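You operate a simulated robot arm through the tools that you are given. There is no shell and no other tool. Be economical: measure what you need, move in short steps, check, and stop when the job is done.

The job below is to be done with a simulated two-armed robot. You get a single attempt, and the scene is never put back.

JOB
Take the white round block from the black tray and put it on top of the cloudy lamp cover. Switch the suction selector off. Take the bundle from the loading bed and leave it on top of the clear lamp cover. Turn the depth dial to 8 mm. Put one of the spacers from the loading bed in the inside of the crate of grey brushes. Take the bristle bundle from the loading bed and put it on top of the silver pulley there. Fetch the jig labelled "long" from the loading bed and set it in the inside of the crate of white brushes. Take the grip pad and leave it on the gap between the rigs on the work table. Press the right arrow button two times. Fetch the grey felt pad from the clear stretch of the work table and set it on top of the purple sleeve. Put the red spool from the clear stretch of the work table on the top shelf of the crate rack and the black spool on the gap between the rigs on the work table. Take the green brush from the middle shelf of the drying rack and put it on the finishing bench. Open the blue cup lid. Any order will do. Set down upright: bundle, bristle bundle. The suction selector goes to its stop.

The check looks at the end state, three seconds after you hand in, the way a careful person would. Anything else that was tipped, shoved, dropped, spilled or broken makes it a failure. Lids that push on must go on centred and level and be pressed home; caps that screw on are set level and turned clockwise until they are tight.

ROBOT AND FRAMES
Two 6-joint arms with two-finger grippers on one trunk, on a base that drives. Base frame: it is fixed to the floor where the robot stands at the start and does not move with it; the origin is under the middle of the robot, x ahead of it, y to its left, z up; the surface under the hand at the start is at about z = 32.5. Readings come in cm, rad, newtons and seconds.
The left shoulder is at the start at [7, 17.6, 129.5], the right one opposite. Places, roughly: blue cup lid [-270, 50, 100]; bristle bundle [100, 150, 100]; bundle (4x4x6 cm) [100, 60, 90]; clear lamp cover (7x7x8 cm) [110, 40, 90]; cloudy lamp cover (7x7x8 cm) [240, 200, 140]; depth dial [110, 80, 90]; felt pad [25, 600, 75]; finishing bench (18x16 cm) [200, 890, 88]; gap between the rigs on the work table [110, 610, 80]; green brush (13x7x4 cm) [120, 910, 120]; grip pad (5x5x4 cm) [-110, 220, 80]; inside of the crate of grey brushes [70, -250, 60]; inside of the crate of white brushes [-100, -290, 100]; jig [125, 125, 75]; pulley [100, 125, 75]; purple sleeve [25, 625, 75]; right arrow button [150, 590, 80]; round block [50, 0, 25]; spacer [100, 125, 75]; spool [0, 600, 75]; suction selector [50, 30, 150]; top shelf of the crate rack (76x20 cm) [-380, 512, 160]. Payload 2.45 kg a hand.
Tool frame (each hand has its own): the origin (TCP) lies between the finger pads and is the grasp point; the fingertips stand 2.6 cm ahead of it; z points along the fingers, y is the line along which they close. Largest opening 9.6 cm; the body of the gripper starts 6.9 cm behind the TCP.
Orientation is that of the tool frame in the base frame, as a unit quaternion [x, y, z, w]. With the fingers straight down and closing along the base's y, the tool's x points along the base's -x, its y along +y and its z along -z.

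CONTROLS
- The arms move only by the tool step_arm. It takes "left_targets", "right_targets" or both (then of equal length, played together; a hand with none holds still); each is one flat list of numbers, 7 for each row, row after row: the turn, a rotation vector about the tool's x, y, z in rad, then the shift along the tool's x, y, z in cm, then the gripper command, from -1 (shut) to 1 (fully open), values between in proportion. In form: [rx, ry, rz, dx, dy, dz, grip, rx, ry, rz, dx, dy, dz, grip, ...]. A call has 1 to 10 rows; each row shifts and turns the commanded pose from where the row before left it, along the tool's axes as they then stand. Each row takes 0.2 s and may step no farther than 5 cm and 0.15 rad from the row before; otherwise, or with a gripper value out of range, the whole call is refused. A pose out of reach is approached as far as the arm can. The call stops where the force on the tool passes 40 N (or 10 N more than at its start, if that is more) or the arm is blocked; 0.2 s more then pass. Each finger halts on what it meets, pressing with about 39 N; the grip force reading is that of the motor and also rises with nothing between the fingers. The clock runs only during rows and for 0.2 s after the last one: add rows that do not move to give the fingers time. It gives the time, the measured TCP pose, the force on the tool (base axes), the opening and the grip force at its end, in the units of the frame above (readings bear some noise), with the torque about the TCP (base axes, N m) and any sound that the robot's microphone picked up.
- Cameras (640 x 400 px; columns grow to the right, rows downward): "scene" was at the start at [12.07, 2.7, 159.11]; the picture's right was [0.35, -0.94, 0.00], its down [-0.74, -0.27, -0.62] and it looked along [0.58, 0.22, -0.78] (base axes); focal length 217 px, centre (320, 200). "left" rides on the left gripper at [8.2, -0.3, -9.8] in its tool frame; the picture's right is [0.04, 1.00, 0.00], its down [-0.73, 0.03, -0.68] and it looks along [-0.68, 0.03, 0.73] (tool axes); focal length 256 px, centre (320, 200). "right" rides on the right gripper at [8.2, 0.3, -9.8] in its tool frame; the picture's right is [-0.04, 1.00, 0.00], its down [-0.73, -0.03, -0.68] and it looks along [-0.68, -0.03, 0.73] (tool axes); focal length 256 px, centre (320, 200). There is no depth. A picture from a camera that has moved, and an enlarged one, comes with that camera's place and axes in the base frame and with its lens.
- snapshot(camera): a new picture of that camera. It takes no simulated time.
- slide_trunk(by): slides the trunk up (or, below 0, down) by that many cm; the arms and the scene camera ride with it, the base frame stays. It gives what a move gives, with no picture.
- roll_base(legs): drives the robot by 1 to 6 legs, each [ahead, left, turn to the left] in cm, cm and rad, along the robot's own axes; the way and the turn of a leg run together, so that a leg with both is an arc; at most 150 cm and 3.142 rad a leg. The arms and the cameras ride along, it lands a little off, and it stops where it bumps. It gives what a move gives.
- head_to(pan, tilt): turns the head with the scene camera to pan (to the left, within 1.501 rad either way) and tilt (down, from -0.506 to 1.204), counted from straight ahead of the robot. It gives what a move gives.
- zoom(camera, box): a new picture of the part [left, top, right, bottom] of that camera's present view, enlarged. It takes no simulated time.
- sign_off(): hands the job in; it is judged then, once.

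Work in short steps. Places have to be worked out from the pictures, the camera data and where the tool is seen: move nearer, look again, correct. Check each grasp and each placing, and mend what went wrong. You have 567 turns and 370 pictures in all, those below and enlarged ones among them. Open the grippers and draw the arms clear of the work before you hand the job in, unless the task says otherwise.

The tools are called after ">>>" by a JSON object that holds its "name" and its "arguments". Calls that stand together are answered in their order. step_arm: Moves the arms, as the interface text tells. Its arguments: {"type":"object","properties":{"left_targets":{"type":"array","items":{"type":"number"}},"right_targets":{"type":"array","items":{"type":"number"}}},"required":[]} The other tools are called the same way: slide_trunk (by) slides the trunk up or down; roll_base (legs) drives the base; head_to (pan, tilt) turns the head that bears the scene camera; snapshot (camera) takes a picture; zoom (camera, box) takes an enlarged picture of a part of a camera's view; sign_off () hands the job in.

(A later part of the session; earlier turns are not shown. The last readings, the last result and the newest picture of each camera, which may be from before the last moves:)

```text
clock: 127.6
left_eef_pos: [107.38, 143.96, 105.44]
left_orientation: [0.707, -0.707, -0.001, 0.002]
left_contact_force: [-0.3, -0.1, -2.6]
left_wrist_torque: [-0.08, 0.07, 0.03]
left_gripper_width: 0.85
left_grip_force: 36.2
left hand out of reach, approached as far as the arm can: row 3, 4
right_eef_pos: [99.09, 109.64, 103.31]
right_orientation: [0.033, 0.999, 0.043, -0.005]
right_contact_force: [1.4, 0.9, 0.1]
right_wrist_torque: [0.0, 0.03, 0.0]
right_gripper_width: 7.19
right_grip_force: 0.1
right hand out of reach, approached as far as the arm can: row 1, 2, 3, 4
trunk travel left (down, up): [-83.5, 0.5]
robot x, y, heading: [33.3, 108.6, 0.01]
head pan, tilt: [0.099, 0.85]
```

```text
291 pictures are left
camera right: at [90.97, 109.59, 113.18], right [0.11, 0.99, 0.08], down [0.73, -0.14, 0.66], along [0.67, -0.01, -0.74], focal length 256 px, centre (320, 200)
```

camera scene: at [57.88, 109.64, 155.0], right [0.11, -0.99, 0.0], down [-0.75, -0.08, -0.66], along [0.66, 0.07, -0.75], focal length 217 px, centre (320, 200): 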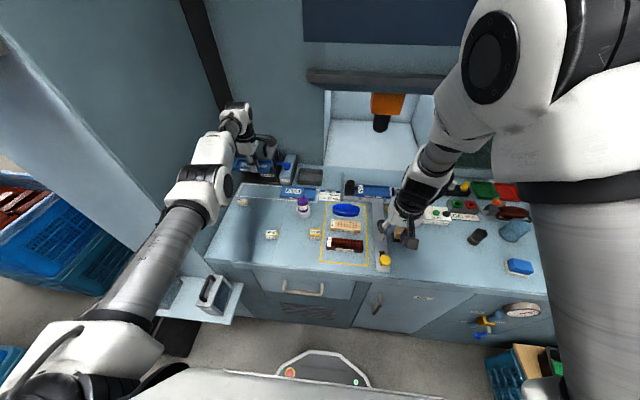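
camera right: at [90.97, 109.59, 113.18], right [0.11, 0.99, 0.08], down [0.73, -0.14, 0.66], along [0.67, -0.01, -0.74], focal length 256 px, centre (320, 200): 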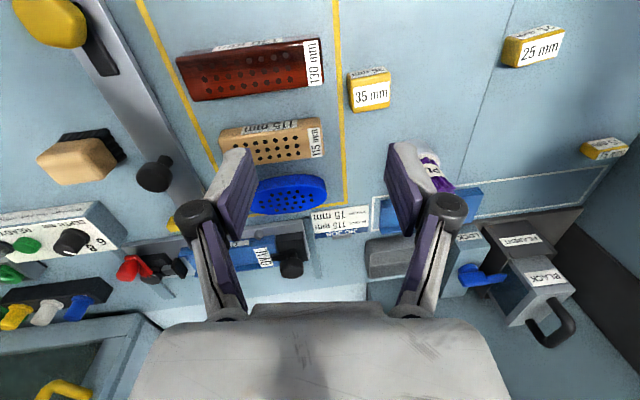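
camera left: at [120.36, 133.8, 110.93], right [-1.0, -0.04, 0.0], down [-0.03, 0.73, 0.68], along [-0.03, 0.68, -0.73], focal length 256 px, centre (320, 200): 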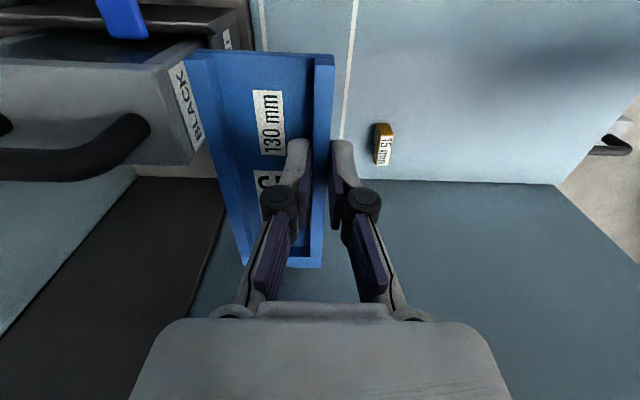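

I shift the left hand (with the jig) 9 cm toward −y to make room, then shift the base left.

>>> {"name": "step_arm", "arguments": {"left_targets": [0, 0, 0, 3, 0, 0, -1, 0, 0, 0, 3, 0, 0, -1, 0, 0, 0, 3, 0, 0, -1], "right_targets": [-0.03, -0.01, 0.03, 0, 0, 0, 0.5, -0.03, 0, 0.03, 0, 0, 0, 0.5, 0, 0, 0, 0, 0, 0, 0.5]}}

```text
clock: 128.4
left_eef_pos: [108.02, 134.96, 105.5]
left_orientation: [-0.707, 0.708, 0.001, -0.001]
left_contact_force: [0.3, 0.0, -3.1]
left_wrist_torque: [-0.1, 0.06, 0.02]
left_gripper_width: 0.86
left_grip_force: 36.0
left hand out of reach, approached as far as the arm can: row 1, 2
right_eef_pos: [98.85, 109.48, 103.33]
right_orientation: [0.064, 0.995, 0.073, 0.001]
right_contact_force: [-0.7, -0.2, 0.6]
right_wrist_torque: [0.01, -0.05, -0.03]
right_gripper_width: 7.2
right_grip_force: 0.0
trunk travel left (down, up): [-83.5, 0.5]
robot x, y, heading: [32.96, 108.35, 0.011]
head pan, tilt: [0.099, 0.85]
```

>>> {"name": "step_arm", "arguments": {"right_targets": [0.073, 0, -0.064, 0, 0, 0, 0.5, 0.073, 0, -0.064, 0, 0, 0, 0.5, 0, 0, 0, 0, 0, 0, 0.5]}}

>>> {"name": "roll_base", "arguments": {"legs": [[0, 6, 0]]}}

>>> {"name": "snapshot", "arguments": {"camera": "right"}}

```text
clock: 129.2
left_eef_pos: [107.97, 134.98, 105.6]
left_orientation: [-0.707, 0.707, 0.001, -0.002]
left_contact_force: [-0.3, -0.4, -3.6]
left_wrist_torque: [-0.07, 0.06, -0.01]
left_gripper_width: 0.87
left_grip_force: 36.4
right_eef_pos: [99.96, 108.49, 103.17]
right_orientation: [-0.002, 1.0, 0.0, 0.001]
right_contact_force: [0.5, 0.2, -0.3]
right_wrist_torque: [-0.02, -0.04, -0.02]
right_gripper_width: 7.19
right_grip_force: 0.1
right hand out of reach, approached as far as the arm can: row 1, 2
trunk travel left (down, up): [-83.5, 0.5]
robot x, y, heading: [32.8, 108.43, 0.008]
head pan, tilt: [0.099, 0.85]
```

```text
clock: 130.1
left_eef_pos: [108.04, 140.23, 105.65]
left_orientation: [0.707, -0.707, -0.003, 0.001]
left_contact_force: [-0.1, 0.1, -2.5]
left_wrist_torque: [-0.01, 0.07, 0.0]
left_gripper_width: 0.85
left_grip_force: 36.0
right_eef_pos: [99.93, 113.73, 103.12]
right_orientation: [0.001, 1.0, 0.001, 0.0]
right_contact_force: [0.4, -0.2, 0.9]
right_wrist_torque: [0.07, 0.01, -0.02]
right_gripper_width: 7.21
right_grip_force: 0.0
trunk travel left (down, up): [-83.5, 0.5]
robot x, y, heading: [33.33, 114.4, 0.006]
head pan, tilt: [0.099, 0.85]
```

```text
290 pictures are left
camera right: at [91.67, 114.01, 112.9], right [0.04, 1.0, 0.0], down [0.73, -0.03, 0.68], along [0.68, -0.02, -0.73], focal length 256 px, centre (320, 200)
```

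right: 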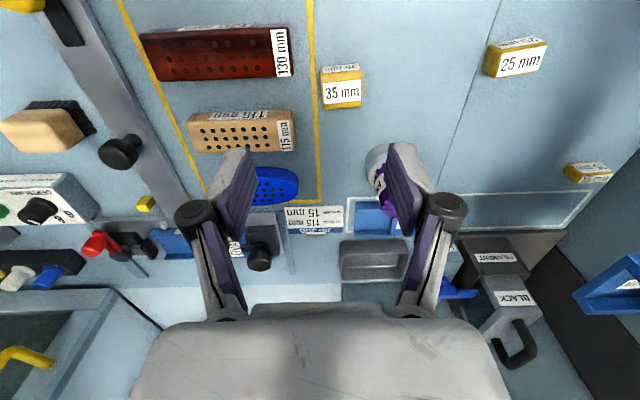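

35 mm spacer ≈[101.1, 116.0, top ≈87.5]. I descend on it with the right hand in two stages.

>>> {"name": "step_arm", "arguments": {"right_targets": [0, 0, 0, -1.2, 2.3, 0, 0.4, 0, 0, 0, 0, 0, 4, 0.4, 0, 0, 0, 0, 0, 4, 0.4, 0, 0, 0, 0, 0, 0, 0.4]}}

>>> {"name": "snapshot", "arguments": {"camera": "right"}}

```text
clock: 131.1
left_eef_pos: [108.12, 140.68, 105.51]
left_orientation: [-0.706, 0.708, 0.001, -0.001]
left_contact_force: [-0.1, -0.5, -2.8]
left_wrist_torque: [-0.06, 0.02, -0.01]
left_gripper_width: 0.84
left_grip_force: 36.1
right_eef_pos: [100.98, 115.65, 95.29]
right_orientation: [0.001, 1.0, -0.001, 0.001]
right_contact_force: [-0.2, -0.1, -0.6]
right_wrist_torque: [0.01, -0.02, 0.01]
right_gripper_width: 6.72
right_grip_force: 0.0
right hand out of reach, approached as far as the arm can: row 1, 3
trunk travel left (down, up): [-83.5, 0.5]
robot x, y, heading: [32.87, 114.71, 0.003]
head pan, tilt: [0.099, 0.85]
```

```text
289 pictures are left
camera right: at [92.78, 115.98, 105.03], right [0.04, 1.0, 0.0], down [0.73, -0.03, 0.68], along [0.68, -0.03, -0.73], focal length 256 px, centre (320, 200)
```

right: 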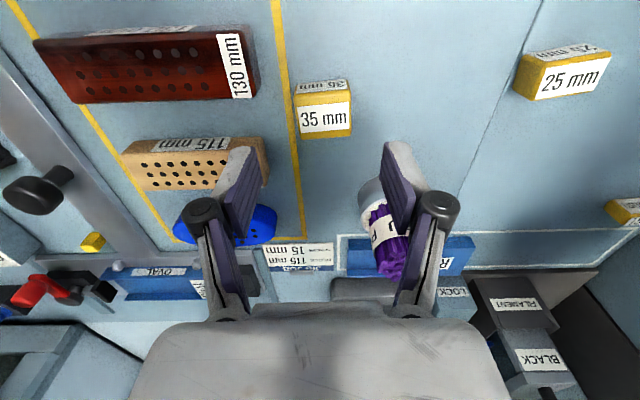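

>>> {"name": "step_arm", "arguments": {"right_targets": [0, 0, 0, 0, 0.2, 3.7, 0.4, 0, 0, 0, 0, 0, 3.4, 0.4, 0, 0, 0, 0, 0, 0, 0.4, 0, 0, 0, 0, 0, 0, -0.5, 0, 0, 0, 0, 0, 0, -1, 0, 0, 0, 0, 0, 0, -1]}}

>>> {"name": "snapshot", "arguments": {"camera": "right"}}

```text
clock: 132.2
left_eef_pos: [107.47, 140.53, 106.1]
left_orientation: [-0.706, 0.708, 0.0, 0.0]
left_contact_force: [-0.4, -1.0, -2.0]
left_wrist_torque: [-0.06, 0.08, 0.0]
left_gripper_width: 0.87
left_grip_force: 36.6
right_eef_pos: [99.35, 114.4, 90.08]
right_orientation: [0.001, 1.0, 0.001, 0.013]
right_contact_force: [-0.6, 0.7, 44.1]
right_wrist_torque: [0.01, 0.32, -0.04]
right_gripper_width: 0.61
right_grip_force: 27.6
right hand out of reach, approached as far as the arm can: row 1, 2
trunk travel left (down, up): [-83.5, 0.5]
robot x, y, heading: [33.03, 114.75, 0.003]
head pan, tilt: [0.099, 0.85]
stopped in row 5 (right hand): the force on the tool passed its limit at 47 N (the readings are from after the stop); the commanded pose is now the measured one
```

```text
288 pictures are left
camera right: at [91.02, 114.63, 99.67], right [0.04, 1.0, 0.0], down [0.72, -0.03, 0.7], along [0.7, -0.03, -0.72], focal length 256 px, centre (320, 200)
```

right: 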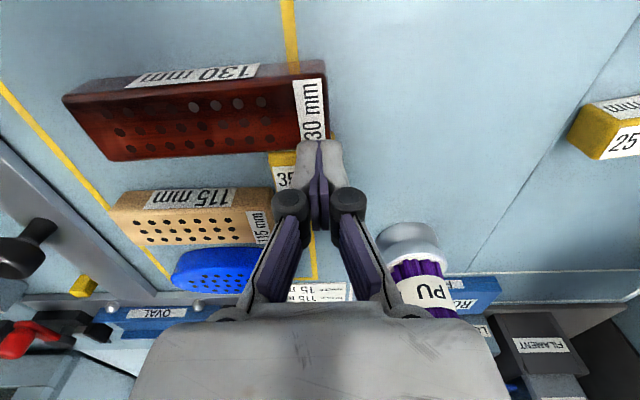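

The right arm drifted at the edge of its workspace and closed on the spacer's top. I open, rise and reassess.

>>> {"name": "step_arm", "arguments": {"right_targets": [0, 0, 0, 0, 0, -1, -1, 0, 0, 0, 0, 0, -4, -1, 0, 0, 0, 0, 0, -4, -0.5, 0, 0, 0, 0, 0, 0, 0]}}

>>> {"name": "snapshot", "arguments": {"camera": "right"}}

```text
clock: 133.2
left_eef_pos: [108.29, 140.61, 105.39]
left_orientation: [-0.706, 0.708, 0.002, -0.002]
left_contact_force: [1.2, -0.7, -2.8]
left_wrist_torque: [-0.07, 0.06, -0.01]
left_gripper_width: 0.84
left_grip_force: 36.0
right_eef_pos: [99.69, 114.23, 98.01]
right_orientation: [0.001, 1.0, -0.001, 0.002]
right_contact_force: [0.7, 1.3, 0.8]
right_wrist_torque: [0.0, 0.0, 0.01]
right_gripper_width: 4.78
right_grip_force: 0.1
trunk travel left (down, up): [-83.5, 0.5]
robot x, y, heading: [33.02, 114.47, 0.005]
head pan, tilt: [0.099, 0.85]
```

```text
287 pictures are left
camera right: at [91.44, 114.58, 107.83], right [0.04, 1.0, 0.0], down [0.73, -0.03, 0.68], along [0.68, -0.03, -0.73], focal length 256 px, centre (320, 200)
```

right: 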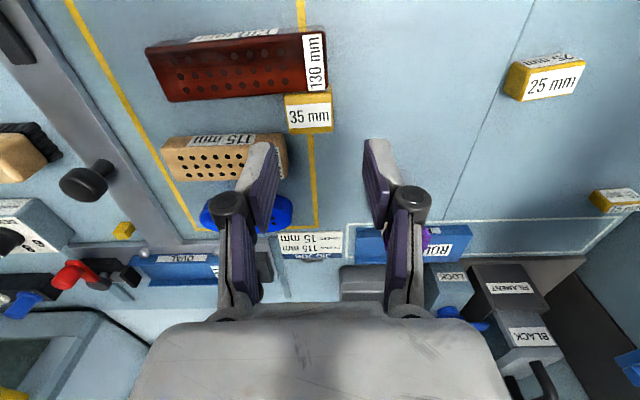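

The press also dragged the 130 mm block about 3.5 cm to +y; I'll put it back. First I make room: base back, and un-twist and tuck the left hand with the jig.

>>> {"name": "roll_base", "arguments": {"legs": [[-18, 0, 0]]}}

>>> {"name": "step_arm", "arguments": {"left_targets": [0, 0, 0.143, 0, 0, 0, -1, 0, 0, 0.143, 0, 0, 0, -1, 0, 0, 0.143, 0, 0, 0, -1, 0, 0, 0.143, 0, 0, 0, -1, 0, 0, 0.143, 0, 0, 0, -1, 0, 0, 0.143, 0, 0, 0, -1, 0, 0, 0.143, 0, 0, 0, -1, 0, 0, 0.143, 0, 0, 0, -1, 0, 0, 0.143, 0, 0, 0, -1, 0, 0, 0.143, 0, 0, 0, -1]}}

>>> {"name": "step_arm", "arguments": {"left_targets": [0, 0, 0.14, 4, 0, 0, -1, 0, 0, 0, 4, 0, 0, -1, 0, 0, 0, 4, 0, 0, -1, 0, 0, 0, 4, 0, 0, -1, 0, 0, 0, 4, 0, 0, -1, 0, 0, 0, 4, 0, 0, -1]}}

>>> {"name": "snapshot", "arguments": {"camera": "scene"}}

```text
clock: 134.7
left_eef_pos: [90.29, 140.7, 105.3]
left_orientation: [-0.706, 0.708, 0.002, -0.003]
left_contact_force: [0.3, 1.3, -2.4]
left_wrist_torque: [-0.05, 0.1, -0.01]
left_gripper_width: 0.84
left_grip_force: 36.6
right_eef_pos: [81.76, 114.37, 98.0]
right_orientation: [0.0, 1.0, 0.0, 0.001]
right_contact_force: [0.7, 0.0, -0.1]
right_wrist_torque: [0.04, -0.01, -0.02]
right_gripper_width: 4.8
right_grip_force: 0.1
trunk travel left (down, up): [-83.5, 0.5]
robot x, y, heading: [14.72, 114.09, 0.004]
head pan, tilt: [0.099, 0.85]
```

```text
clock: 136.9
left_eef_pos: [90.17, 140.61, 105.54]
left_orientation: [-0.068, 0.998, 0.0, -0.003]
left_contact_force: [0.0, 0.1, -3.0]
left_wrist_torque: [0.07, 0.09, 0.0]
left_gripper_width: 0.86
left_grip_force: 36.2
right_eef_pos: [81.58, 114.33, 98.15]
right_orientation: [0.0, 1.0, 0.0, 0.003]
right_contact_force: [0.4, 0.5, 0.1]
right_wrist_torque: [0.03, 0.01, 0.0]
right_gripper_width: 4.81
right_grip_force: 0.0
trunk travel left (down, up): [-83.5, 0.5]
robot x, y, heading: [14.92, 114.46, 0.002]
head pan, tilt: [0.099, 0.85]
```

```text
clock: 138.3
left_eef_pos: [90.25, 140.19, 107.1]
left_orientation: [0.0, 1.0, 0.0, -0.004]
left_contact_force: [0.0, 0.1, -1.9]
left_wrist_torque: [0.07, 0.07, -0.04]
left_gripper_width: 0.86
left_grip_force: 36.5
left hand out of reach, approached as far as the arm can: row 1, 2, 3, 4, 5, 6
right_eef_pos: [81.54, 114.22, 98.2]
right_orientation: [0.0, 1.0, 0.0, 0.003]
right_contact_force: [0.2, -0.7, 0.3]
right_wrist_torque: [0.0, 0.03, 0.0]
right_gripper_width: 4.82
right_grip_force: 0.0
trunk travel left (down, up): [-83.5, 0.5]
robot x, y, heading: [14.97, 114.31, 0.009]
head pan, tilt: [0.099, 0.85]
```

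```text
286 pictures are left
camera scene: at [27.84, 115.26, 165.0], right [0.11, -0.99, 0.0], down [-0.75, -0.08, -0.66], along [0.66, 0.07, -0.75], focal length 217 px, centre (320, 200)
```

scene: 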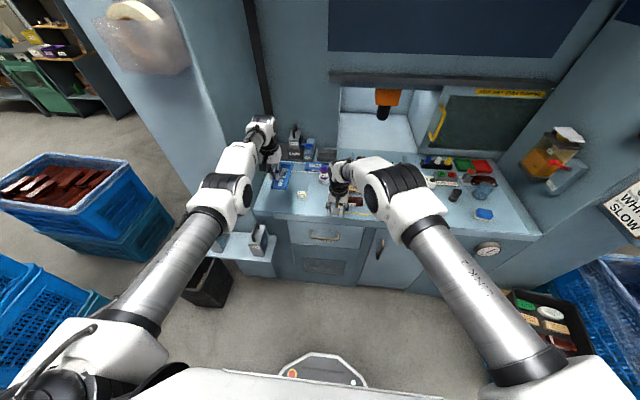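

>>> {"name": "zoom", "arguments": {"camera": "scene", "box": [100, 90, 480, 340]}}

```text
1.60 times, centred on (290, 215) of scene
camera zoom: at [27.84, 115.26, 165.0], right [0.11, -0.99, 0.0], down [-0.75, -0.08, -0.66], along [0.66, 0.07, -0.75], focal length 347 px, centre (368, 176)
```

zoom: 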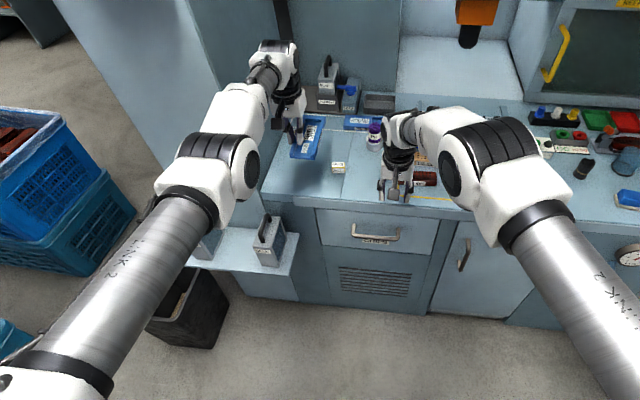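

The left arm is nearly straight (singular). I try to break that by combined down/back moves with a bit of pitch.

>>> {"name": "step_arm", "arguments": {"left_targets": [0, 0, 0, 1, 0, 4, -1, 0, 0, 0, 3, 0, 3, -1, 0, 0, 0, 0, 0, 0, -1]}}

>>> {"name": "step_arm", "arguments": {"left_targets": [0, 0, 0, 4, 0, -2, -1, 0, 0, 0, 4, 0, -2, -1, 0, 0, 0, 4, 0, -2, -1, 0, 0, 0, 0, 0, 0, -1]}}

```text
clock: 139.1
left_eef_pos: [88.89, 139.98, 99.58]
left_orientation: [0.0, 1.0, -0.001, -0.003]
left_contact_force: [0.2, -0.4, -1.9]
left_wrist_torque: [0.08, 0.1, 0.0]
left_gripper_width: 0.88
left_grip_force: 36.1
left hand out of reach, approached as far as the arm can: row 1, 2
right_eef_pos: [81.3, 114.2, 98.26]
right_orientation: [0.0, 1.0, 0.0, 0.004]
right_contact_force: [-0.6, 0.8, 0.4]
right_wrist_torque: [0.0, 0.0, 0.03]
right_gripper_width: 4.8
right_grip_force: 0.0
trunk travel left (down, up): [-83.5, 0.5]
robot x, y, heading: [14.67, 114.27, 0.006]
head pan, tilt: [0.099, 0.85]
```

```text
clock: 140.1
left_eef_pos: [88.97, 139.97, 99.84]
left_orientation: [0.001, 1.0, 0.0, -0.003]
left_contact_force: [0.4, -0.8, -3.6]
left_wrist_torque: [0.03, 0.07, -0.02]
left_gripper_width: 0.87
left_grip_force: 36.3
left hand out of reach, approached as far as the arm can: row 1, 2, 3
right_eef_pos: [81.52, 114.31, 98.18]
right_orientation: [0.0, 1.0, 0.0, 0.003]
right_contact_force: [0.5, -0.3, 0.7]
right_wrist_torque: [-0.03, 0.04, 0.01]
right_gripper_width: 4.81
right_grip_force: 0.1
trunk travel left (down, up): [-83.5, 0.5]
robot x, y, heading: [14.95, 114.16, 0.009]
head pan, tilt: [0.099, 0.85]
```

>>> {"name": "step_arm", "arguments": {"left_targets": [0, -0.14, 0, 0, 0, 0, -1, 0, -0.14, 0, 0, 0, 0, -1, 0, -0.14, 0, 0, 0, 0, -1, 0, 0, 0, 0, 0, 0, -1]}}

>>> {"name": "step_arm", "arguments": {"left_targets": [0, 0, 0, 4, 0, 0, -1, 0, 0, 0, 4, 0, 0, -1, 0, 0, 0, 0, 0, 0, -1]}}

```text
clock: 141.1
left_eef_pos: [96.6, 140.06, 97.91]
left_orientation: [0.0, 0.979, -0.001, 0.206]
left_contact_force: [-0.9, 0.0, -1.9]
left_wrist_torque: [0.04, 0.12, 0.0]
left_gripper_width: 0.86
left_grip_force: 36.3
left hand out of reach, approached as far as the arm can: row 1, 2, 3
right_eef_pos: [81.52, 114.26, 98.13]
right_orientation: [0.0, 1.0, -0.001, 0.003]
right_contact_force: [0.0, -0.2, -0.8]
right_wrist_torque: [0.03, 0.0, 0.02]
right_gripper_width: 4.8
right_grip_force: 0.1
trunk travel left (down, up): [-83.5, 0.5]
robot x, y, heading: [14.89, 114.11, 0.009]
head pan, tilt: [0.099, 0.85]
```

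```text
clock: 141.9
left_eef_pos: [94.88, 140.16, 92.89]
left_orientation: [0.0, 0.979, 0.0, 0.206]
left_contact_force: [0.0, -0.5, -2.9]
left_wrist_torque: [0.07, 0.1, -0.04]
left_gripper_width: 0.86
left_grip_force: 36.7
left hand out of reach, approached as far as the arm can: row 1, 2
right_eef_pos: [81.54, 114.27, 98.18]
right_orientation: [0.0, 1.0, 0.0, 0.004]
right_contact_force: [-0.1, 0.2, -0.1]
right_wrist_torque: [0.01, -0.03, 0.02]
right_gripper_width: 4.81
right_grip_force: 0.2
trunk travel left (down, up): [-83.5, 0.5]
robot x, y, heading: [14.83, 114.62, 0.005]
head pan, tilt: [0.099, 0.85]
```

The left arm is pinned at full stretch. I back away from the bed for room to bend the elbow with downward moves.

>>> {"name": "roll_base", "arguments": {"legs": [[-32, 0, 0]]}}

>>> {"name": "step_arm", "arguments": {"left_targets": [0, 0.14, 0, 0, 0, 4, -1, 0, 0.14, 0, 0, 0, 4, -1, 0, 0.14, 0, 0, 0, 4, -1, 0, 0, 0, 0, 0, 4, -1, 0, 0, 0, 3, 0, 3, -1, 0, 0, 0, 3, 0, 0, -1, 0, 0, 0, 3, 0, 0, -1]}}

>>> {"name": "snapshot", "arguments": {"camera": "scene"}}

```text
clock: 144.1
left_eef_pos: [63.04, 139.95, 92.86]
left_orientation: [0.001, 0.979, -0.001, 0.205]
left_contact_force: [-0.1, 0.5, -3.1]
left_wrist_torque: [0.07, 0.1, 0.04]
left_gripper_width: 0.84
left_grip_force: 36.3
right_eef_pos: [49.66, 114.05, 98.1]
right_orientation: [0.001, 1.0, 0.001, 0.002]
right_contact_force: [-0.3, 0.8, 0.0]
right_wrist_torque: [0.02, 0.05, 0.02]
right_gripper_width: 4.79
right_grip_force: 0.0
trunk travel left (down, up): [-83.5, 0.5]
robot x, y, heading: [-17.23, 114.29, 0.004]
head pan, tilt: [0.099, 0.85]
```

```text
clock: 145.7
left_eef_pos: [43.24, 139.7, 82.73]
left_orientation: [0.001, 1.0, -0.001, -0.002]
left_contact_force: [0.1, 0.1, -2.3]
left_wrist_torque: [0.07, 0.09, -0.03]
left_gripper_width: 0.84
left_grip_force: 36.6
left hand out of reach, approached as far as the arm can: row 1, 2, 3, 4
right_eef_pos: [49.34, 114.07, 98.2]
right_orientation: [0.001, 1.0, 0.0, 0.003]
right_contact_force: [-0.2, 0.9, -0.8]
right_wrist_torque: [0.02, -0.03, -0.02]
right_gripper_width: 4.79
right_grip_force: 0.1
trunk travel left (down, up): [-83.5, 0.5]
robot x, y, heading: [-17.01, 114.24, 0.004]
head pan, tilt: [0.099, 0.85]
```

```text
284 pictures are left
camera scene: at [-4.32, 115.11, 165.0], right [0.1, -0.99, 0.0], down [-0.75, -0.08, -0.66], along [0.66, 0.07, -0.75], focal length 217 px, centre (320, 200)
```

scene: 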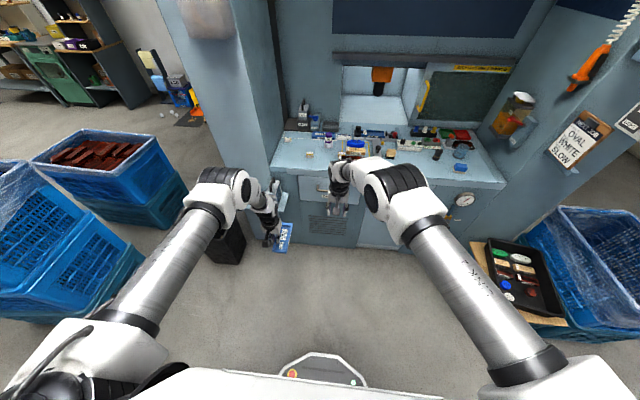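

It bends now. I pull the left hand in further and then raise it.

>>> {"name": "step_arm", "arguments": {"left_targets": [0, 0, 0, 4, 0.5, 0, -1, 0, 0, 0, 4, 1, 0, -1, 0, 0, 0, 4, 1, -2, -1, 0, 0, 0, 2, 1, -4, -1, 0, 0, 0, 0, 1, -4, -1, 0, 0, 0, 0, 1, -4, -1, 0, 0, 0, 0, 1, -4, -1]}}

>>> {"name": "snapshot", "arguments": {"camera": "scene"}}

```text
clock: 147.3
left_eef_pos: [29.72, 146.0, 99.89]
left_orientation: [0.001, 1.0, -0.001, -0.003]
left_contact_force: [0.0, 0.6, -2.5]
left_wrist_torque: [0.02, 0.04, -0.02]
left_gripper_width: 0.86
left_grip_force: 36.4
left hand out of reach, approached as far as the arm can: row 4
right_eef_pos: [49.27, 113.96, 98.26]
right_orientation: [0.001, 1.0, 0.001, 0.004]
right_contact_force: [-1.0, 0.6, -0.1]
right_wrist_torque: [0.03, 0.0, 0.02]
right_gripper_width: 4.78
right_grip_force: 0.1
trunk travel left (down, up): [-83.5, 0.5]
robot x, y, heading: [-17.29, 114.17, 0.007]
head pan, tilt: [0.099, 0.85]
```

```text
283 pictures are left
camera scene: at [-4.53, 115.08, 165.02], right [0.1, -0.99, 0.0], down [-0.75, -0.08, -0.66], along [0.66, 0.07, -0.75], focal length 217 px, centre (320, 200)
```

scene: 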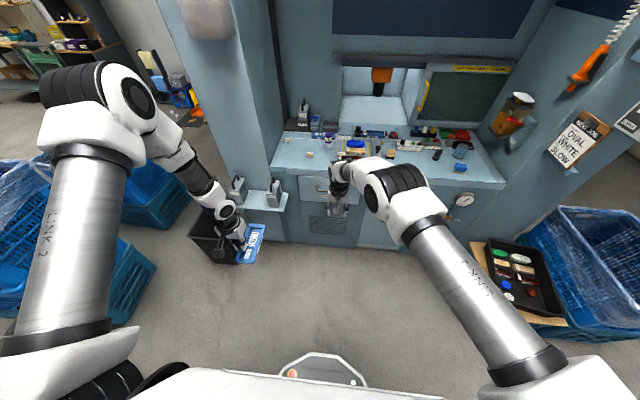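

Left arm is back in its elbow-up posture. I do the same for the right arm, which also looks stretched.

>>> {"name": "step_arm", "arguments": {"right_targets": [0, 0, 0, 0, 0, 4, 0, 0, 0, 0, 0, 0, 4, 0, 0, 0, 0, 0, 0, 4, 0, 0, 0, 0, 3, -1, 2, 0, 0, 0, 0, 4, -2, 0, 0, 0, 0, 0, 4, -2, 0, 0, 0, 0, 0, 4, -2, -2, 0, 0, 0, 0, 1, -2, -4, 0, 0, 0, 0, 0, -2, -4, 0, 0, 0, 0, 0, -2, -4, 0]}}

>>> {"name": "snapshot", "arguments": {"camera": "scene"}}

```text
clock: 149.5
left_eef_pos: [29.75, 145.83, 99.85]
left_orientation: [0.0, 1.0, 0.0, -0.003]
left_contact_force: [-0.5, -1.1, -1.9]
left_wrist_torque: [0.05, 0.04, -0.02]
left_gripper_width: 0.86
left_grip_force: 36.6
right_eef_pos: [32.56, 100.34, 98.47]
right_orientation: [0.001, 1.0, 0.001, 0.003]
right_contact_force: [-0.4, -0.3, 0.9]
right_wrist_torque: [0.02, 0.0, -0.06]
right_gripper_width: 4.79
right_grip_force: 0.0
right hand out of reach, approached as far as the arm can: row 3
trunk travel left (down, up): [-83.5, 0.5]
robot x, y, heading: [-17.36, 113.98, 0.001]
head pan, tilt: [0.099, 0.85]
```

```text
282 pictures are left
camera scene: at [-4.46, 115.0, 165.01], right [0.1, -0.99, 0.0], down [-0.75, -0.08, -0.66], along [0.66, 0.07, -0.75], focal length 217 px, centre (320, 200)
```

scene: 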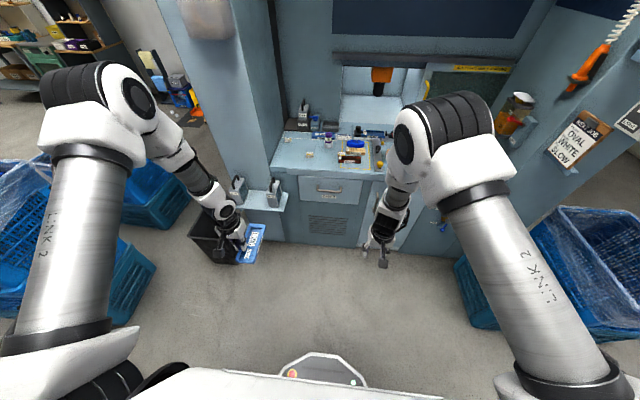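

Both arms are elbow-up again. I tuck the left hand a bit more and drive to [37,124] so the right hand can reach the spacer comfortably.

>>> {"name": "step_arm", "arguments": {"left_targets": [0, 0, 0, 3, 0, -1, -1, 0, 0, 0, 3, 0, -1, -1, 0, 0, 0, 2, 1, -1, -1], "right_targets": [0, 0, 0, 0, 0, -1, 0.4, 0, 0, 0, 0, 0, -1, 0.4, 0, 0, 0, 0, 0, -1, 0.4]}}

>>> {"name": "roll_base", "arguments": {"legs": [[0, 10, 0], [52, 0, 0]]}}

>>> {"name": "snapshot", "arguments": {"camera": "scene"}}

>>> {"name": "snapshot", "arguments": {"camera": "right"}}

```text
clock: 150.3
left_eef_pos: [21.88, 147.04, 102.94]
left_orientation: [0.001, 1.0, -0.001, -0.002]
left_contact_force: [0.6, -0.4, -2.8]
left_wrist_torque: [0.03, 0.05, 0.02]
left_gripper_width: 0.89
left_grip_force: 36.8
right_eef_pos: [32.41, 100.41, 101.66]
right_orientation: [0.001, 1.0, -0.001, 0.003]
right_contact_force: [-0.5, 1.1, -0.9]
right_wrist_torque: [-0.07, 0.01, 0.01]
right_gripper_width: 6.71
right_grip_force: 0.1
trunk travel left (down, up): [-83.5, 0.5]
robot x, y, heading: [-17.08, 113.92, 0.004]
head pan, tilt: [0.099, 0.85]
```

```text
clock: 154.1
left_eef_pos: [74.0, 157.29, 103.06]
left_orientation: [0.001, 1.0, -0.001, -0.003]
left_contact_force: [0.8, -0.6, -3.1]
left_wrist_torque: [0.09, 0.07, -0.01]
left_gripper_width: 0.84
left_grip_force: 36.6
right_eef_pos: [84.65, 110.54, 101.56]
right_orientation: [0.001, 1.0, 0.0, 0.003]
right_contact_force: [-1.0, 0.2, 0.3]
right_wrist_torque: [0.03, -0.05, 0.0]
right_gripper_width: 6.7
right_grip_force: 0.1
trunk travel left (down, up): [-83.5, 0.5]
robot x, y, heading: [35.13, 124.23, 0.006]
head pan, tilt: [0.099, 0.85]
```

```text
281 pictures are left
camera scene: at [47.7, 125.37, 165.02], right [0.1, -0.99, 0.0], down [-0.75, -0.08, -0.66], along [0.66, 0.07, -0.75], focal length 217 px, centre (320, 200)
```

scene: 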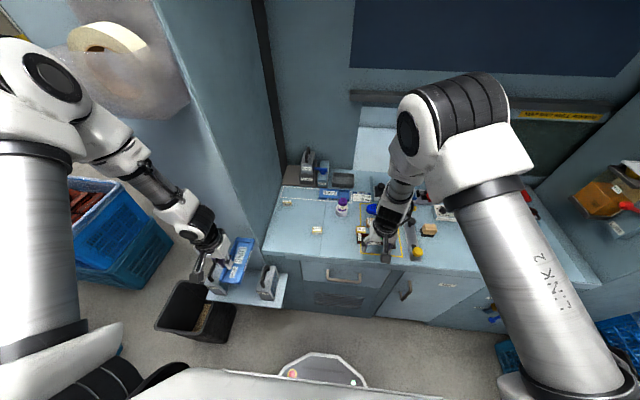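

```text
280 pictures are left
camera right: at [76.36, 110.85, 111.3], right [0.04, 1.0, 0.0], down [0.73, -0.03, 0.68], along [0.68, -0.03, -0.73], focal length 256 px, centre (320, 200)
```

right: 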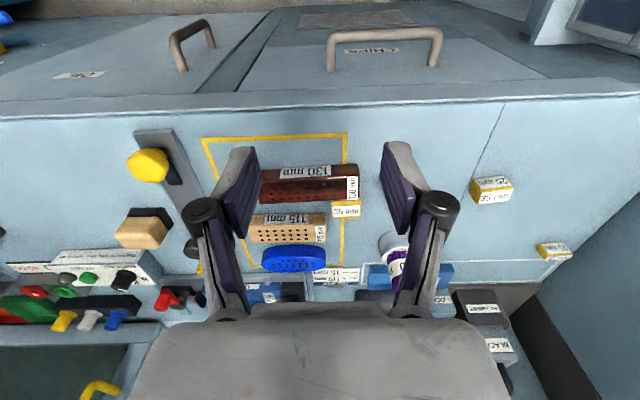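

The spacer now sits against the blocks, so I first put the 130 mm block back. I rotate the right hand 90° so that it closes along x.

>>> {"name": "step_arm", "arguments": {"right_targets": [0, 0, 0.143, 0, 0, 0, 0.2, 0, 0, 0.143, 0, 0, 0, 0.2, 0, 0, 0.143, 0, 0, 0, 0.2, 0, 0, 0.143, 0, 0, 0, 0.2, 0, 0, 0.143, 0, 0, 0, 0.2, 0, 0, 0.143, 0, 0, 0, 0.2, 0, 0, 0.143, 0, 0, 0, 0.2, 0, 0, 0.143, 0, 0, 0, 0.2, 0, 0, 0.143, 0, 0, 0, 0.2, 0, 0, 0.143, 0, 0, 0, 0.2]}}

>>> {"name": "step_arm", "arguments": {"right_targets": [0, 0, 0.14, 0, 4, 0, -0.08, 0, 0, 0, 0, 4, 0, -0.08, 0, 0, 0, 0, 4, 1, -0.08, 0, 0, 0, -2, 1, 2, -0.08, 0, 0, 0, 0, 0, 0, -0.08]}}

>>> {"name": "snapshot", "arguments": {"camera": "right"}}

```text
clock: 156.3
left_eef_pos: [73.99, 157.22, 102.92]
left_orientation: [0.001, 1.0, 0.0, -0.004]
left_contact_force: [-0.1, 0.6, -2.2]
left_wrist_torque: [0.09, 0.03, -0.01]
left_gripper_width: 0.86
left_grip_force: 36.8
right_eef_pos: [84.66, 110.52, 101.51]
right_orientation: [0.656, 0.754, 0.002, 0.003]
right_contact_force: [-0.3, 0.3, -0.4]
right_wrist_torque: [0.03, -0.02, 0.03]
right_gripper_width: 5.76
right_grip_force: 0.1
trunk travel left (down, up): [-83.5, 0.5]
robot x, y, heading: [35.25, 124.54, 0.007]
head pan, tilt: [0.099, 0.85]
```

```text
clock: 157.5
left_eef_pos: [74.03, 157.29, 102.97]
left_orientation: [0.001, 1.0, 0.0, -0.003]
left_contact_force: [-0.4, 0.4, -2.1]
left_wrist_torque: [0.03, 0.08, 0.03]
left_gripper_width: 0.87
left_grip_force: 36.4
right_eef_pos: [97.91, 109.11, 98.6]
right_orientation: [0.707, 0.707, 0.003, 0.003]
right_contact_force: [0.5, 0.8, -0.3]
right_wrist_torque: [-0.02, -0.03, 0.0]
right_gripper_width: 4.42
right_grip_force: 0.2
trunk travel left (down, up): [-83.5, 0.5]
robot x, y, heading: [35.28, 124.58, 0.007]
head pan, tilt: [0.099, 0.85]
```

```text
279 pictures are left
camera right: at [97.91, 117.27, 108.37], right [1.0, -0.04, 0.01], down [-0.03, -0.73, 0.68], along [-0.02, -0.68, -0.73], focal length 256 px, centre (320, 200)
```

right: 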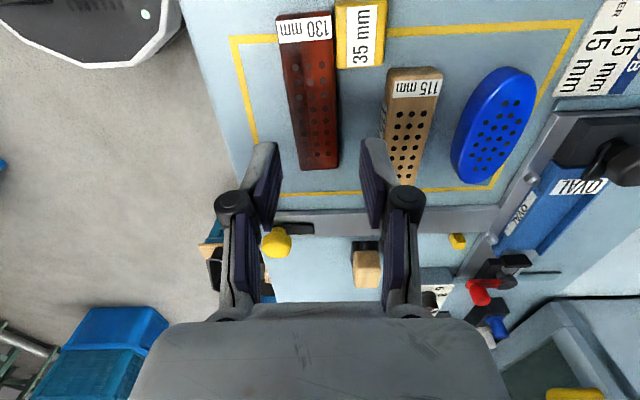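

The view is good: block spans x 95.1–99.2, y 101.8–114.6 (was 98.2–111.3). I descend astride it at y≈107.5.

>>> {"name": "step_arm", "arguments": {"right_targets": [0, 0, 0, -1.6, -0.7, 1, 0.15, 0, 0, 0, 0, 0, 4, 0.15, 0, 0, 0, 0, 0, 3, 0.15, 0, 0, 0, 0, 0, 0, 0.15]}}

>>> {"name": "snapshot", "arguments": {"camera": "right"}}

```text
clock: 158.5
left_eef_pos: [74.0, 157.27, 103.02]
left_orientation: [0.001, 1.0, 0.0, -0.003]
left_contact_force: [0.5, -0.2, -2.8]
left_wrist_torque: [0.05, 0.07, 0.01]
left_gripper_width: 0.85
left_grip_force: 36.7
right_eef_pos: [97.07, 107.55, 90.44]
right_orientation: [0.707, 0.707, 0.002, 0.003]
right_contact_force: [0.0, 1.1, 0.8]
right_wrist_torque: [0.01, 0.04, 0.0]
right_gripper_width: 5.5
right_grip_force: 0.1
trunk travel left (down, up): [-83.5, 0.5]
robot x, y, heading: [35.04, 124.43, 0.007]
head pan, tilt: [0.099, 0.85]
```

```text
278 pictures are left
camera right: at [97.17, 115.6, 100.34], right [1.0, -0.04, 0.01], down [-0.03, -0.73, 0.68], along [-0.02, -0.68, -0.73], focal length 256 px, centre (320, 200)
```

right: 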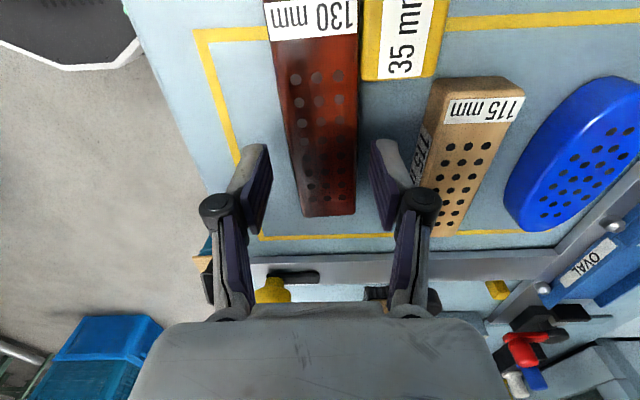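

>>> {"name": "step_arm", "arguments": {"right_targets": [0, 0, 0, 0, 0.2, 2.2, 0.15, 0, 0, 0, 0, 0, 0, 0.15, 0, 0, 0, 0, 0, 0, -0.4, 0, 0, 0, 0, 0, 0, -1, 0, 0, 0, 0, 0, 0, -1]}}

>>> {"name": "step_arm", "arguments": {"right_targets": [0, 0, 0, 0, 0, -0.8, -1, 0, 0, 0, -1.7, 0, 0, -1, 0, 0, 0, -1.7, 0, 0, -1, 0, 0, 0, 0, 0, 0, -1]}}

>>> {"name": "snapshot", "arguments": {"camera": "right"}}

```text
clock: 159.7
left_eef_pos: [74.16, 157.3, 103.0]
left_orientation: [0.001, 1.0, -0.001, -0.003]
left_contact_force: [-0.2, 0.5, -1.7]
left_wrist_torque: [0.08, 0.06, 0.0]
left_gripper_width: 0.89
left_grip_force: 36.5
right_eef_pos: [97.27, 107.42, 88.29]
right_orientation: [0.707, 0.707, 0.002, 0.003]
right_contact_force: [0.4, 0.9, -0.8]
right_wrist_torque: [0.01, -0.02, 0.0]
right_gripper_width: 3.92
right_grip_force: 38.7
trunk travel left (down, up): [-83.5, 0.5]
robot x, y, heading: [35.0, 124.47, 0.008]
head pan, tilt: [0.099, 0.85]
```

```text
clock: 160.7
left_eef_pos: [73.96, 157.35, 103.04]
left_orientation: [0.001, 1.0, -0.001, -0.003]
left_contact_force: [-0.9, 0.1, -2.2]
left_wrist_torque: [0.07, 0.06, 0.0]
left_gripper_width: 0.85
left_grip_force: 36.6
right_eef_pos: [97.26, 104.05, 89.12]
right_orientation: [0.707, 0.707, 0.003, 0.001]
right_contact_force: [0.5, -0.6, -1.1]
right_wrist_torque: [0.0, 0.02, 0.01]
right_gripper_width: 3.9
right_grip_force: 38.6
trunk travel left (down, up): [-83.5, 0.5]
robot x, y, heading: [35.06, 124.53, 0.003]
head pan, tilt: [0.099, 0.85]
```

```text
277 pictures are left
camera right: at [97.47, 112.23, 98.97], right [1.0, -0.04, 0.01], down [-0.03, -0.73, 0.68], along [-0.02, -0.68, -0.73], focal length 256 px, centre (320, 200)
```

right: 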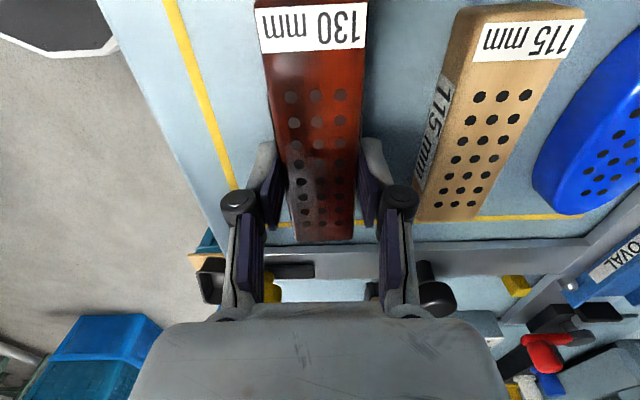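

Block is back at its original place (ends ≈98.4…111.2). I set it down and release.

>>> {"name": "step_arm", "arguments": {"right_targets": [0, 0, 0, 0, 0, 0.75, -1, 0, 0, 0, 0, 0, 0, -1, 0, 0, 0, 0, 0, 0, -0.2, 0, 0, 0, 0, 0, 0, 0.15, 0, 0, 0, 0, 0, -4, 0.15, 0, 0, 0, 0, 0, -4, 0.15, 0, 0, 0, 3, 2, -1, 0.15, 0, 0, 0, 3, 1.5, 0, 0.15, 0, 0, 0, 0, 0, 0, 0.15]}}

>>> {"name": "snapshot", "arguments": {"camera": "right"}}

>>> {"name": "zoom", "arguments": {"camera": "scene", "box": [270, 170, 430, 290]}}

```text
clock: 162.7
left_eef_pos: [74.07, 157.05, 102.99]
left_orientation: [0.001, 1.0, 0.0, -0.002]
left_contact_force: [-0.2, 0.1, -2.8]
left_wrist_torque: [0.06, 0.08, -0.01]
left_gripper_width: 0.89
left_grip_force: 36.3
right_eef_pos: [100.53, 110.12, 97.47]
right_orientation: [0.707, 0.707, 0.002, 0.002]
right_contact_force: [0.1, 0.2, -0.4]
right_wrist_torque: [0.01, 0.01, -0.02]
right_gripper_width: 5.53
right_grip_force: 0.2
trunk travel left (down, up): [-83.5, 0.5]
robot x, y, heading: [34.94, 124.83, 0.008]
head pan, tilt: [0.099, 0.85]
```

```text
276 pictures are left
camera right: at [100.75, 118.21, 107.33], right [1.0, -0.04, 0.01], down [-0.03, -0.73, 0.68], along [-0.02, -0.68, -0.73], focal length 256 px, centre (320, 200)
```

right: 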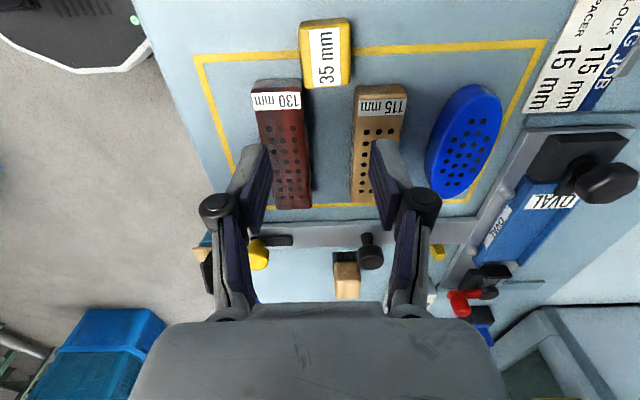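

```text
3.33 times, centred on (350, 230) of scene
camera zoom: at [47.74, 125.23, 165.02], right [0.1, -0.99, 0.0], down [-0.75, -0.08, -0.66], along [0.66, 0.07, -0.75], focal length 722 px, centre (220, 100)
```

zoom: 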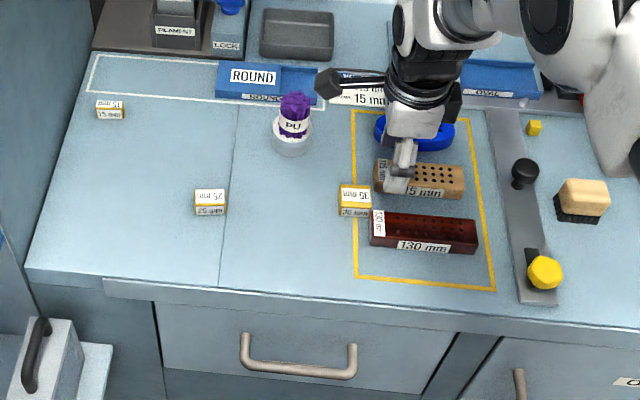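

The block lies inside its frame as before. Next the spacer at [101.1, 113.5]; I roll ahead 3 cm for reach and go over it.

>>> {"name": "roll_base", "arguments": {"legs": [[3.5, 0, 0]]}}

>>> {"name": "step_arm", "arguments": {"right_targets": [0, 0, 0, 3.4, -3, 0, 0.2, 0, 0, 0, 0, 0, 3, 0.2, 0, 0, 0, 0, 0, 0, 0.2]}}

>>> {"name": "snapshot", "arguments": {"camera": "right"}}

```text
clock: 163.6
left_eef_pos: [75.61, 157.21, 103.09]
left_orientation: [-0.004, 1.0, -0.002, -0.005]
left_contact_force: [0.8, 0.0, -3.6]
left_wrist_torque: [0.06, 0.06, 0.07]
left_gripper_width: 0.86
left_grip_force: 36.1
right_eef_pos: [103.11, 110.33, 97.92]
right_orientation: [0.705, 0.709, 0.006, 0.005]
right_contact_force: [0.6, 0.2, -0.3]
right_wrist_torque: [0.0, 0.03, -0.02]
right_gripper_width: 5.52
right_grip_force: 0.1
trunk travel left (down, up): [-83.5, 0.5]
robot x, y, heading: [37.81, 124.26, 0.01]
head pan, tilt: [0.099, 0.85]
stopped in leg 1: the robot was blocked; the commanded pose is now the measured one
```

```text
clock: 164.4
left_eef_pos: [75.69, 157.26, 103.17]
left_orientation: [-0.003, 1.0, -0.003, -0.003]
left_contact_force: [0.1, 0.3, -2.7]
left_wrist_torque: [0.06, 0.03, 0.0]
left_gripper_width: 0.86
left_grip_force: 36.0
right_eef_pos: [100.08, 113.74, 94.95]
right_orientation: [0.705, 0.709, 0.007, 0.004]
right_contact_force: [-0.9, -0.5, 0.1]
right_wrist_torque: [0.02, 0.02, 0.03]
right_gripper_width: 5.76
right_grip_force: 0.1
trunk travel left (down, up): [-83.5, 0.5]
robot x, y, heading: [38.13, 124.56, 0.012]
head pan, tilt: [0.099, 0.85]
```

```text
274 pictures are left
camera right: at [100.09, 121.82, 104.76], right [1.0, -0.04, 0.02], down [-0.04, -0.73, 0.68], along [-0.01, -0.68, -0.74], focal length 256 px, centre (320, 200)
```

right: 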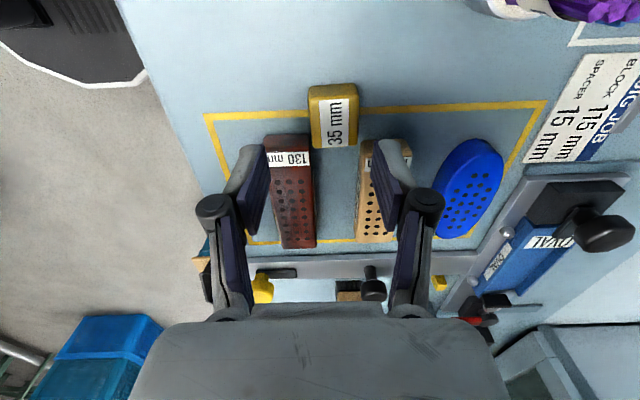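

The jig tip seems to have touched the pillar; I pull the left hand back 4 cm, then lower onto the spacer.

>>> {"name": "step_arm", "arguments": {"left_targets": [0, 0, 0, 2, 0, 0, -1, 0, 0, 0, 2, 0, 0, -1, 0, 0, 0, 0, 0, 0, -1], "right_targets": [0, 0, 0, 0, 0.9, 2.5, 0.2, 0, 0, 0, 0, 0, 2, 0.2, 0, 0, 0, 0, 0, 0, 0.2]}}

>>> {"name": "snapshot", "arguments": {"camera": "right"}}

>>> {"name": "snapshot", "arguments": {"camera": "left"}}

```text
clock: 165.2
left_eef_pos: [72.51, 157.33, 102.88]
left_orientation: [-0.003, 1.0, -0.001, -0.007]
left_contact_force: [-0.2, 0.2, -3.2]
left_wrist_torque: [0.05, 0.04, 0.02]
left_gripper_width: 0.87
left_grip_force: 36.4
right_eef_pos: [101.77, 113.79, 89.98]
right_orientation: [0.706, 0.708, 0.002, 0.002]
right_contact_force: [-0.4, 0.3, -0.4]
right_wrist_torque: [0.03, -0.01, -0.01]
right_gripper_width: 5.78
right_grip_force: 0.1
trunk travel left (down, up): [-83.5, 0.5]
robot x, y, heading: [38.1, 124.32, 0.009]
head pan, tilt: [0.099, 0.85]
```

```text
273 pictures are left
camera right: at [101.82, 121.92, 99.8], right [1.0, -0.04, 0.01], down [-0.03, -0.73, 0.68], along [-0.02, -0.68, -0.73], focal length 256 px, centre (320, 200)
```

right: 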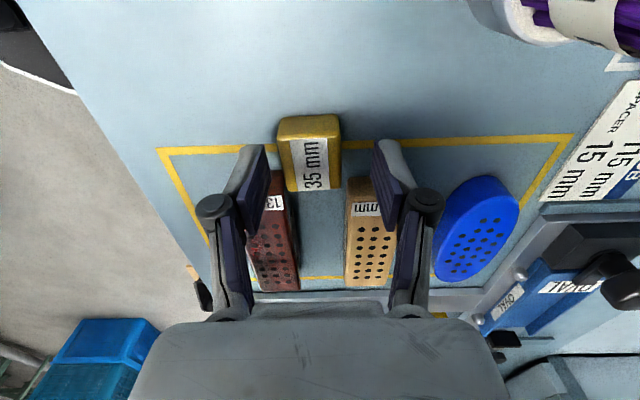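

```text
272 pictures are left
camera left: at [64.43, 157.1, 112.89], right [-0.05, 1.0, 0.0], down [0.74, 0.04, 0.67], along [0.67, 0.03, -0.74], focal length 256 px, centre (320, 200)
```

left: 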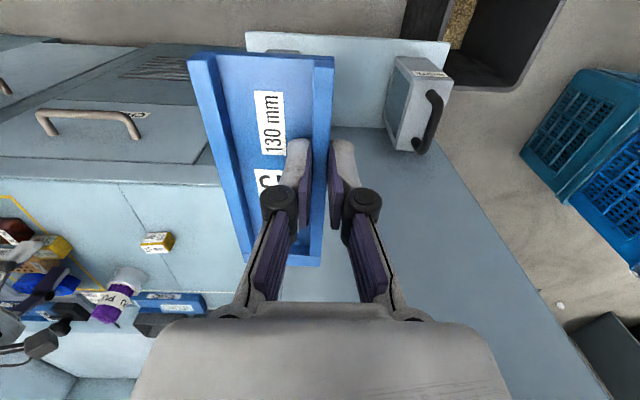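

>>> {"name": "step_arm", "arguments": {"right_targets": [0, 0, 0, 0.3, -0.7, 0.5, 0.2, 0, 0, 0, 0, 0, 1.3, 0.2, 0, 0, 0, 0, 0, 0, 0.2, 0, 0, 0, 0, 0, 0, -0.4, 0, 0, 0, 0, 0, 0, -1, 0, 0, 0, 0, 0, 0, -1]}}

>>> {"name": "step_arm", "arguments": {"right_targets": [0, 0, 0, 0, 0, -4, -1, 0, 0, 0, 0, 0, -4, -1, 0, 0, 0, 0, 0, -4, -1, 0, 0, 0, 0, 0, 0, -1]}}

>>> {"name": "snapshot", "arguments": {"camera": "right"}}

```text
clock: 166.6
left_eef_pos: [72.62, 157.36, 102.86]
left_orientation: [-0.003, 1.0, -0.002, -0.008]
left_contact_force: [-0.3, 0.4, -2.9]
left_wrist_torque: [0.07, 0.06, 0.0]
left_gripper_width: 0.87
left_grip_force: 36.2
right_eef_pos: [100.95, 114.09, 88.13]
right_orientation: [0.705, 0.709, 0.002, 0.003]
right_contact_force: [0.6, -0.6, 0.7]
right_wrist_torque: [-0.02, 0.0, 0.0]
right_gripper_width: 3.39
right_grip_force: 39.0
trunk travel left (down, up): [-83.5, 0.5]
robot x, y, heading: [38.1, 124.37, 0.01]
head pan, tilt: [0.099, 0.85]
```

```text
clock: 167.6
left_eef_pos: [72.61, 157.31, 102.85]
left_orientation: [-0.002, 1.0, -0.002, -0.007]
left_contact_force: [0.1, -0.3, -3.0]
left_wrist_torque: [0.12, 0.07, 0.01]
left_gripper_width: 0.88
left_grip_force: 36.5
right_eef_pos: [100.92, 114.07, 100.26]
right_orientation: [0.705, 0.709, 0.003, 0.002]
right_contact_force: [0.6, 0.5, -0.5]
right_wrist_torque: [0.02, -0.01, 0.0]
right_gripper_width: 3.41
right_grip_force: 38.9
trunk travel left (down, up): [-83.5, 0.5]
robot x, y, heading: [37.82, 124.85, 0.007]
head pan, tilt: [0.099, 0.85]
```

```text
271 pictures are left
camera right: at [101.05, 122.24, 109.98], right [1.0, -0.04, 0.01], down [-0.03, -0.73, 0.68], along [-0.02, -0.68, -0.73], focal length 256 px, centre (320, 200)
```

right: 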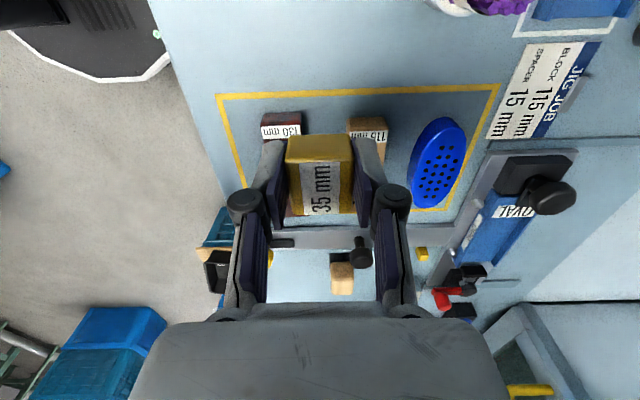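

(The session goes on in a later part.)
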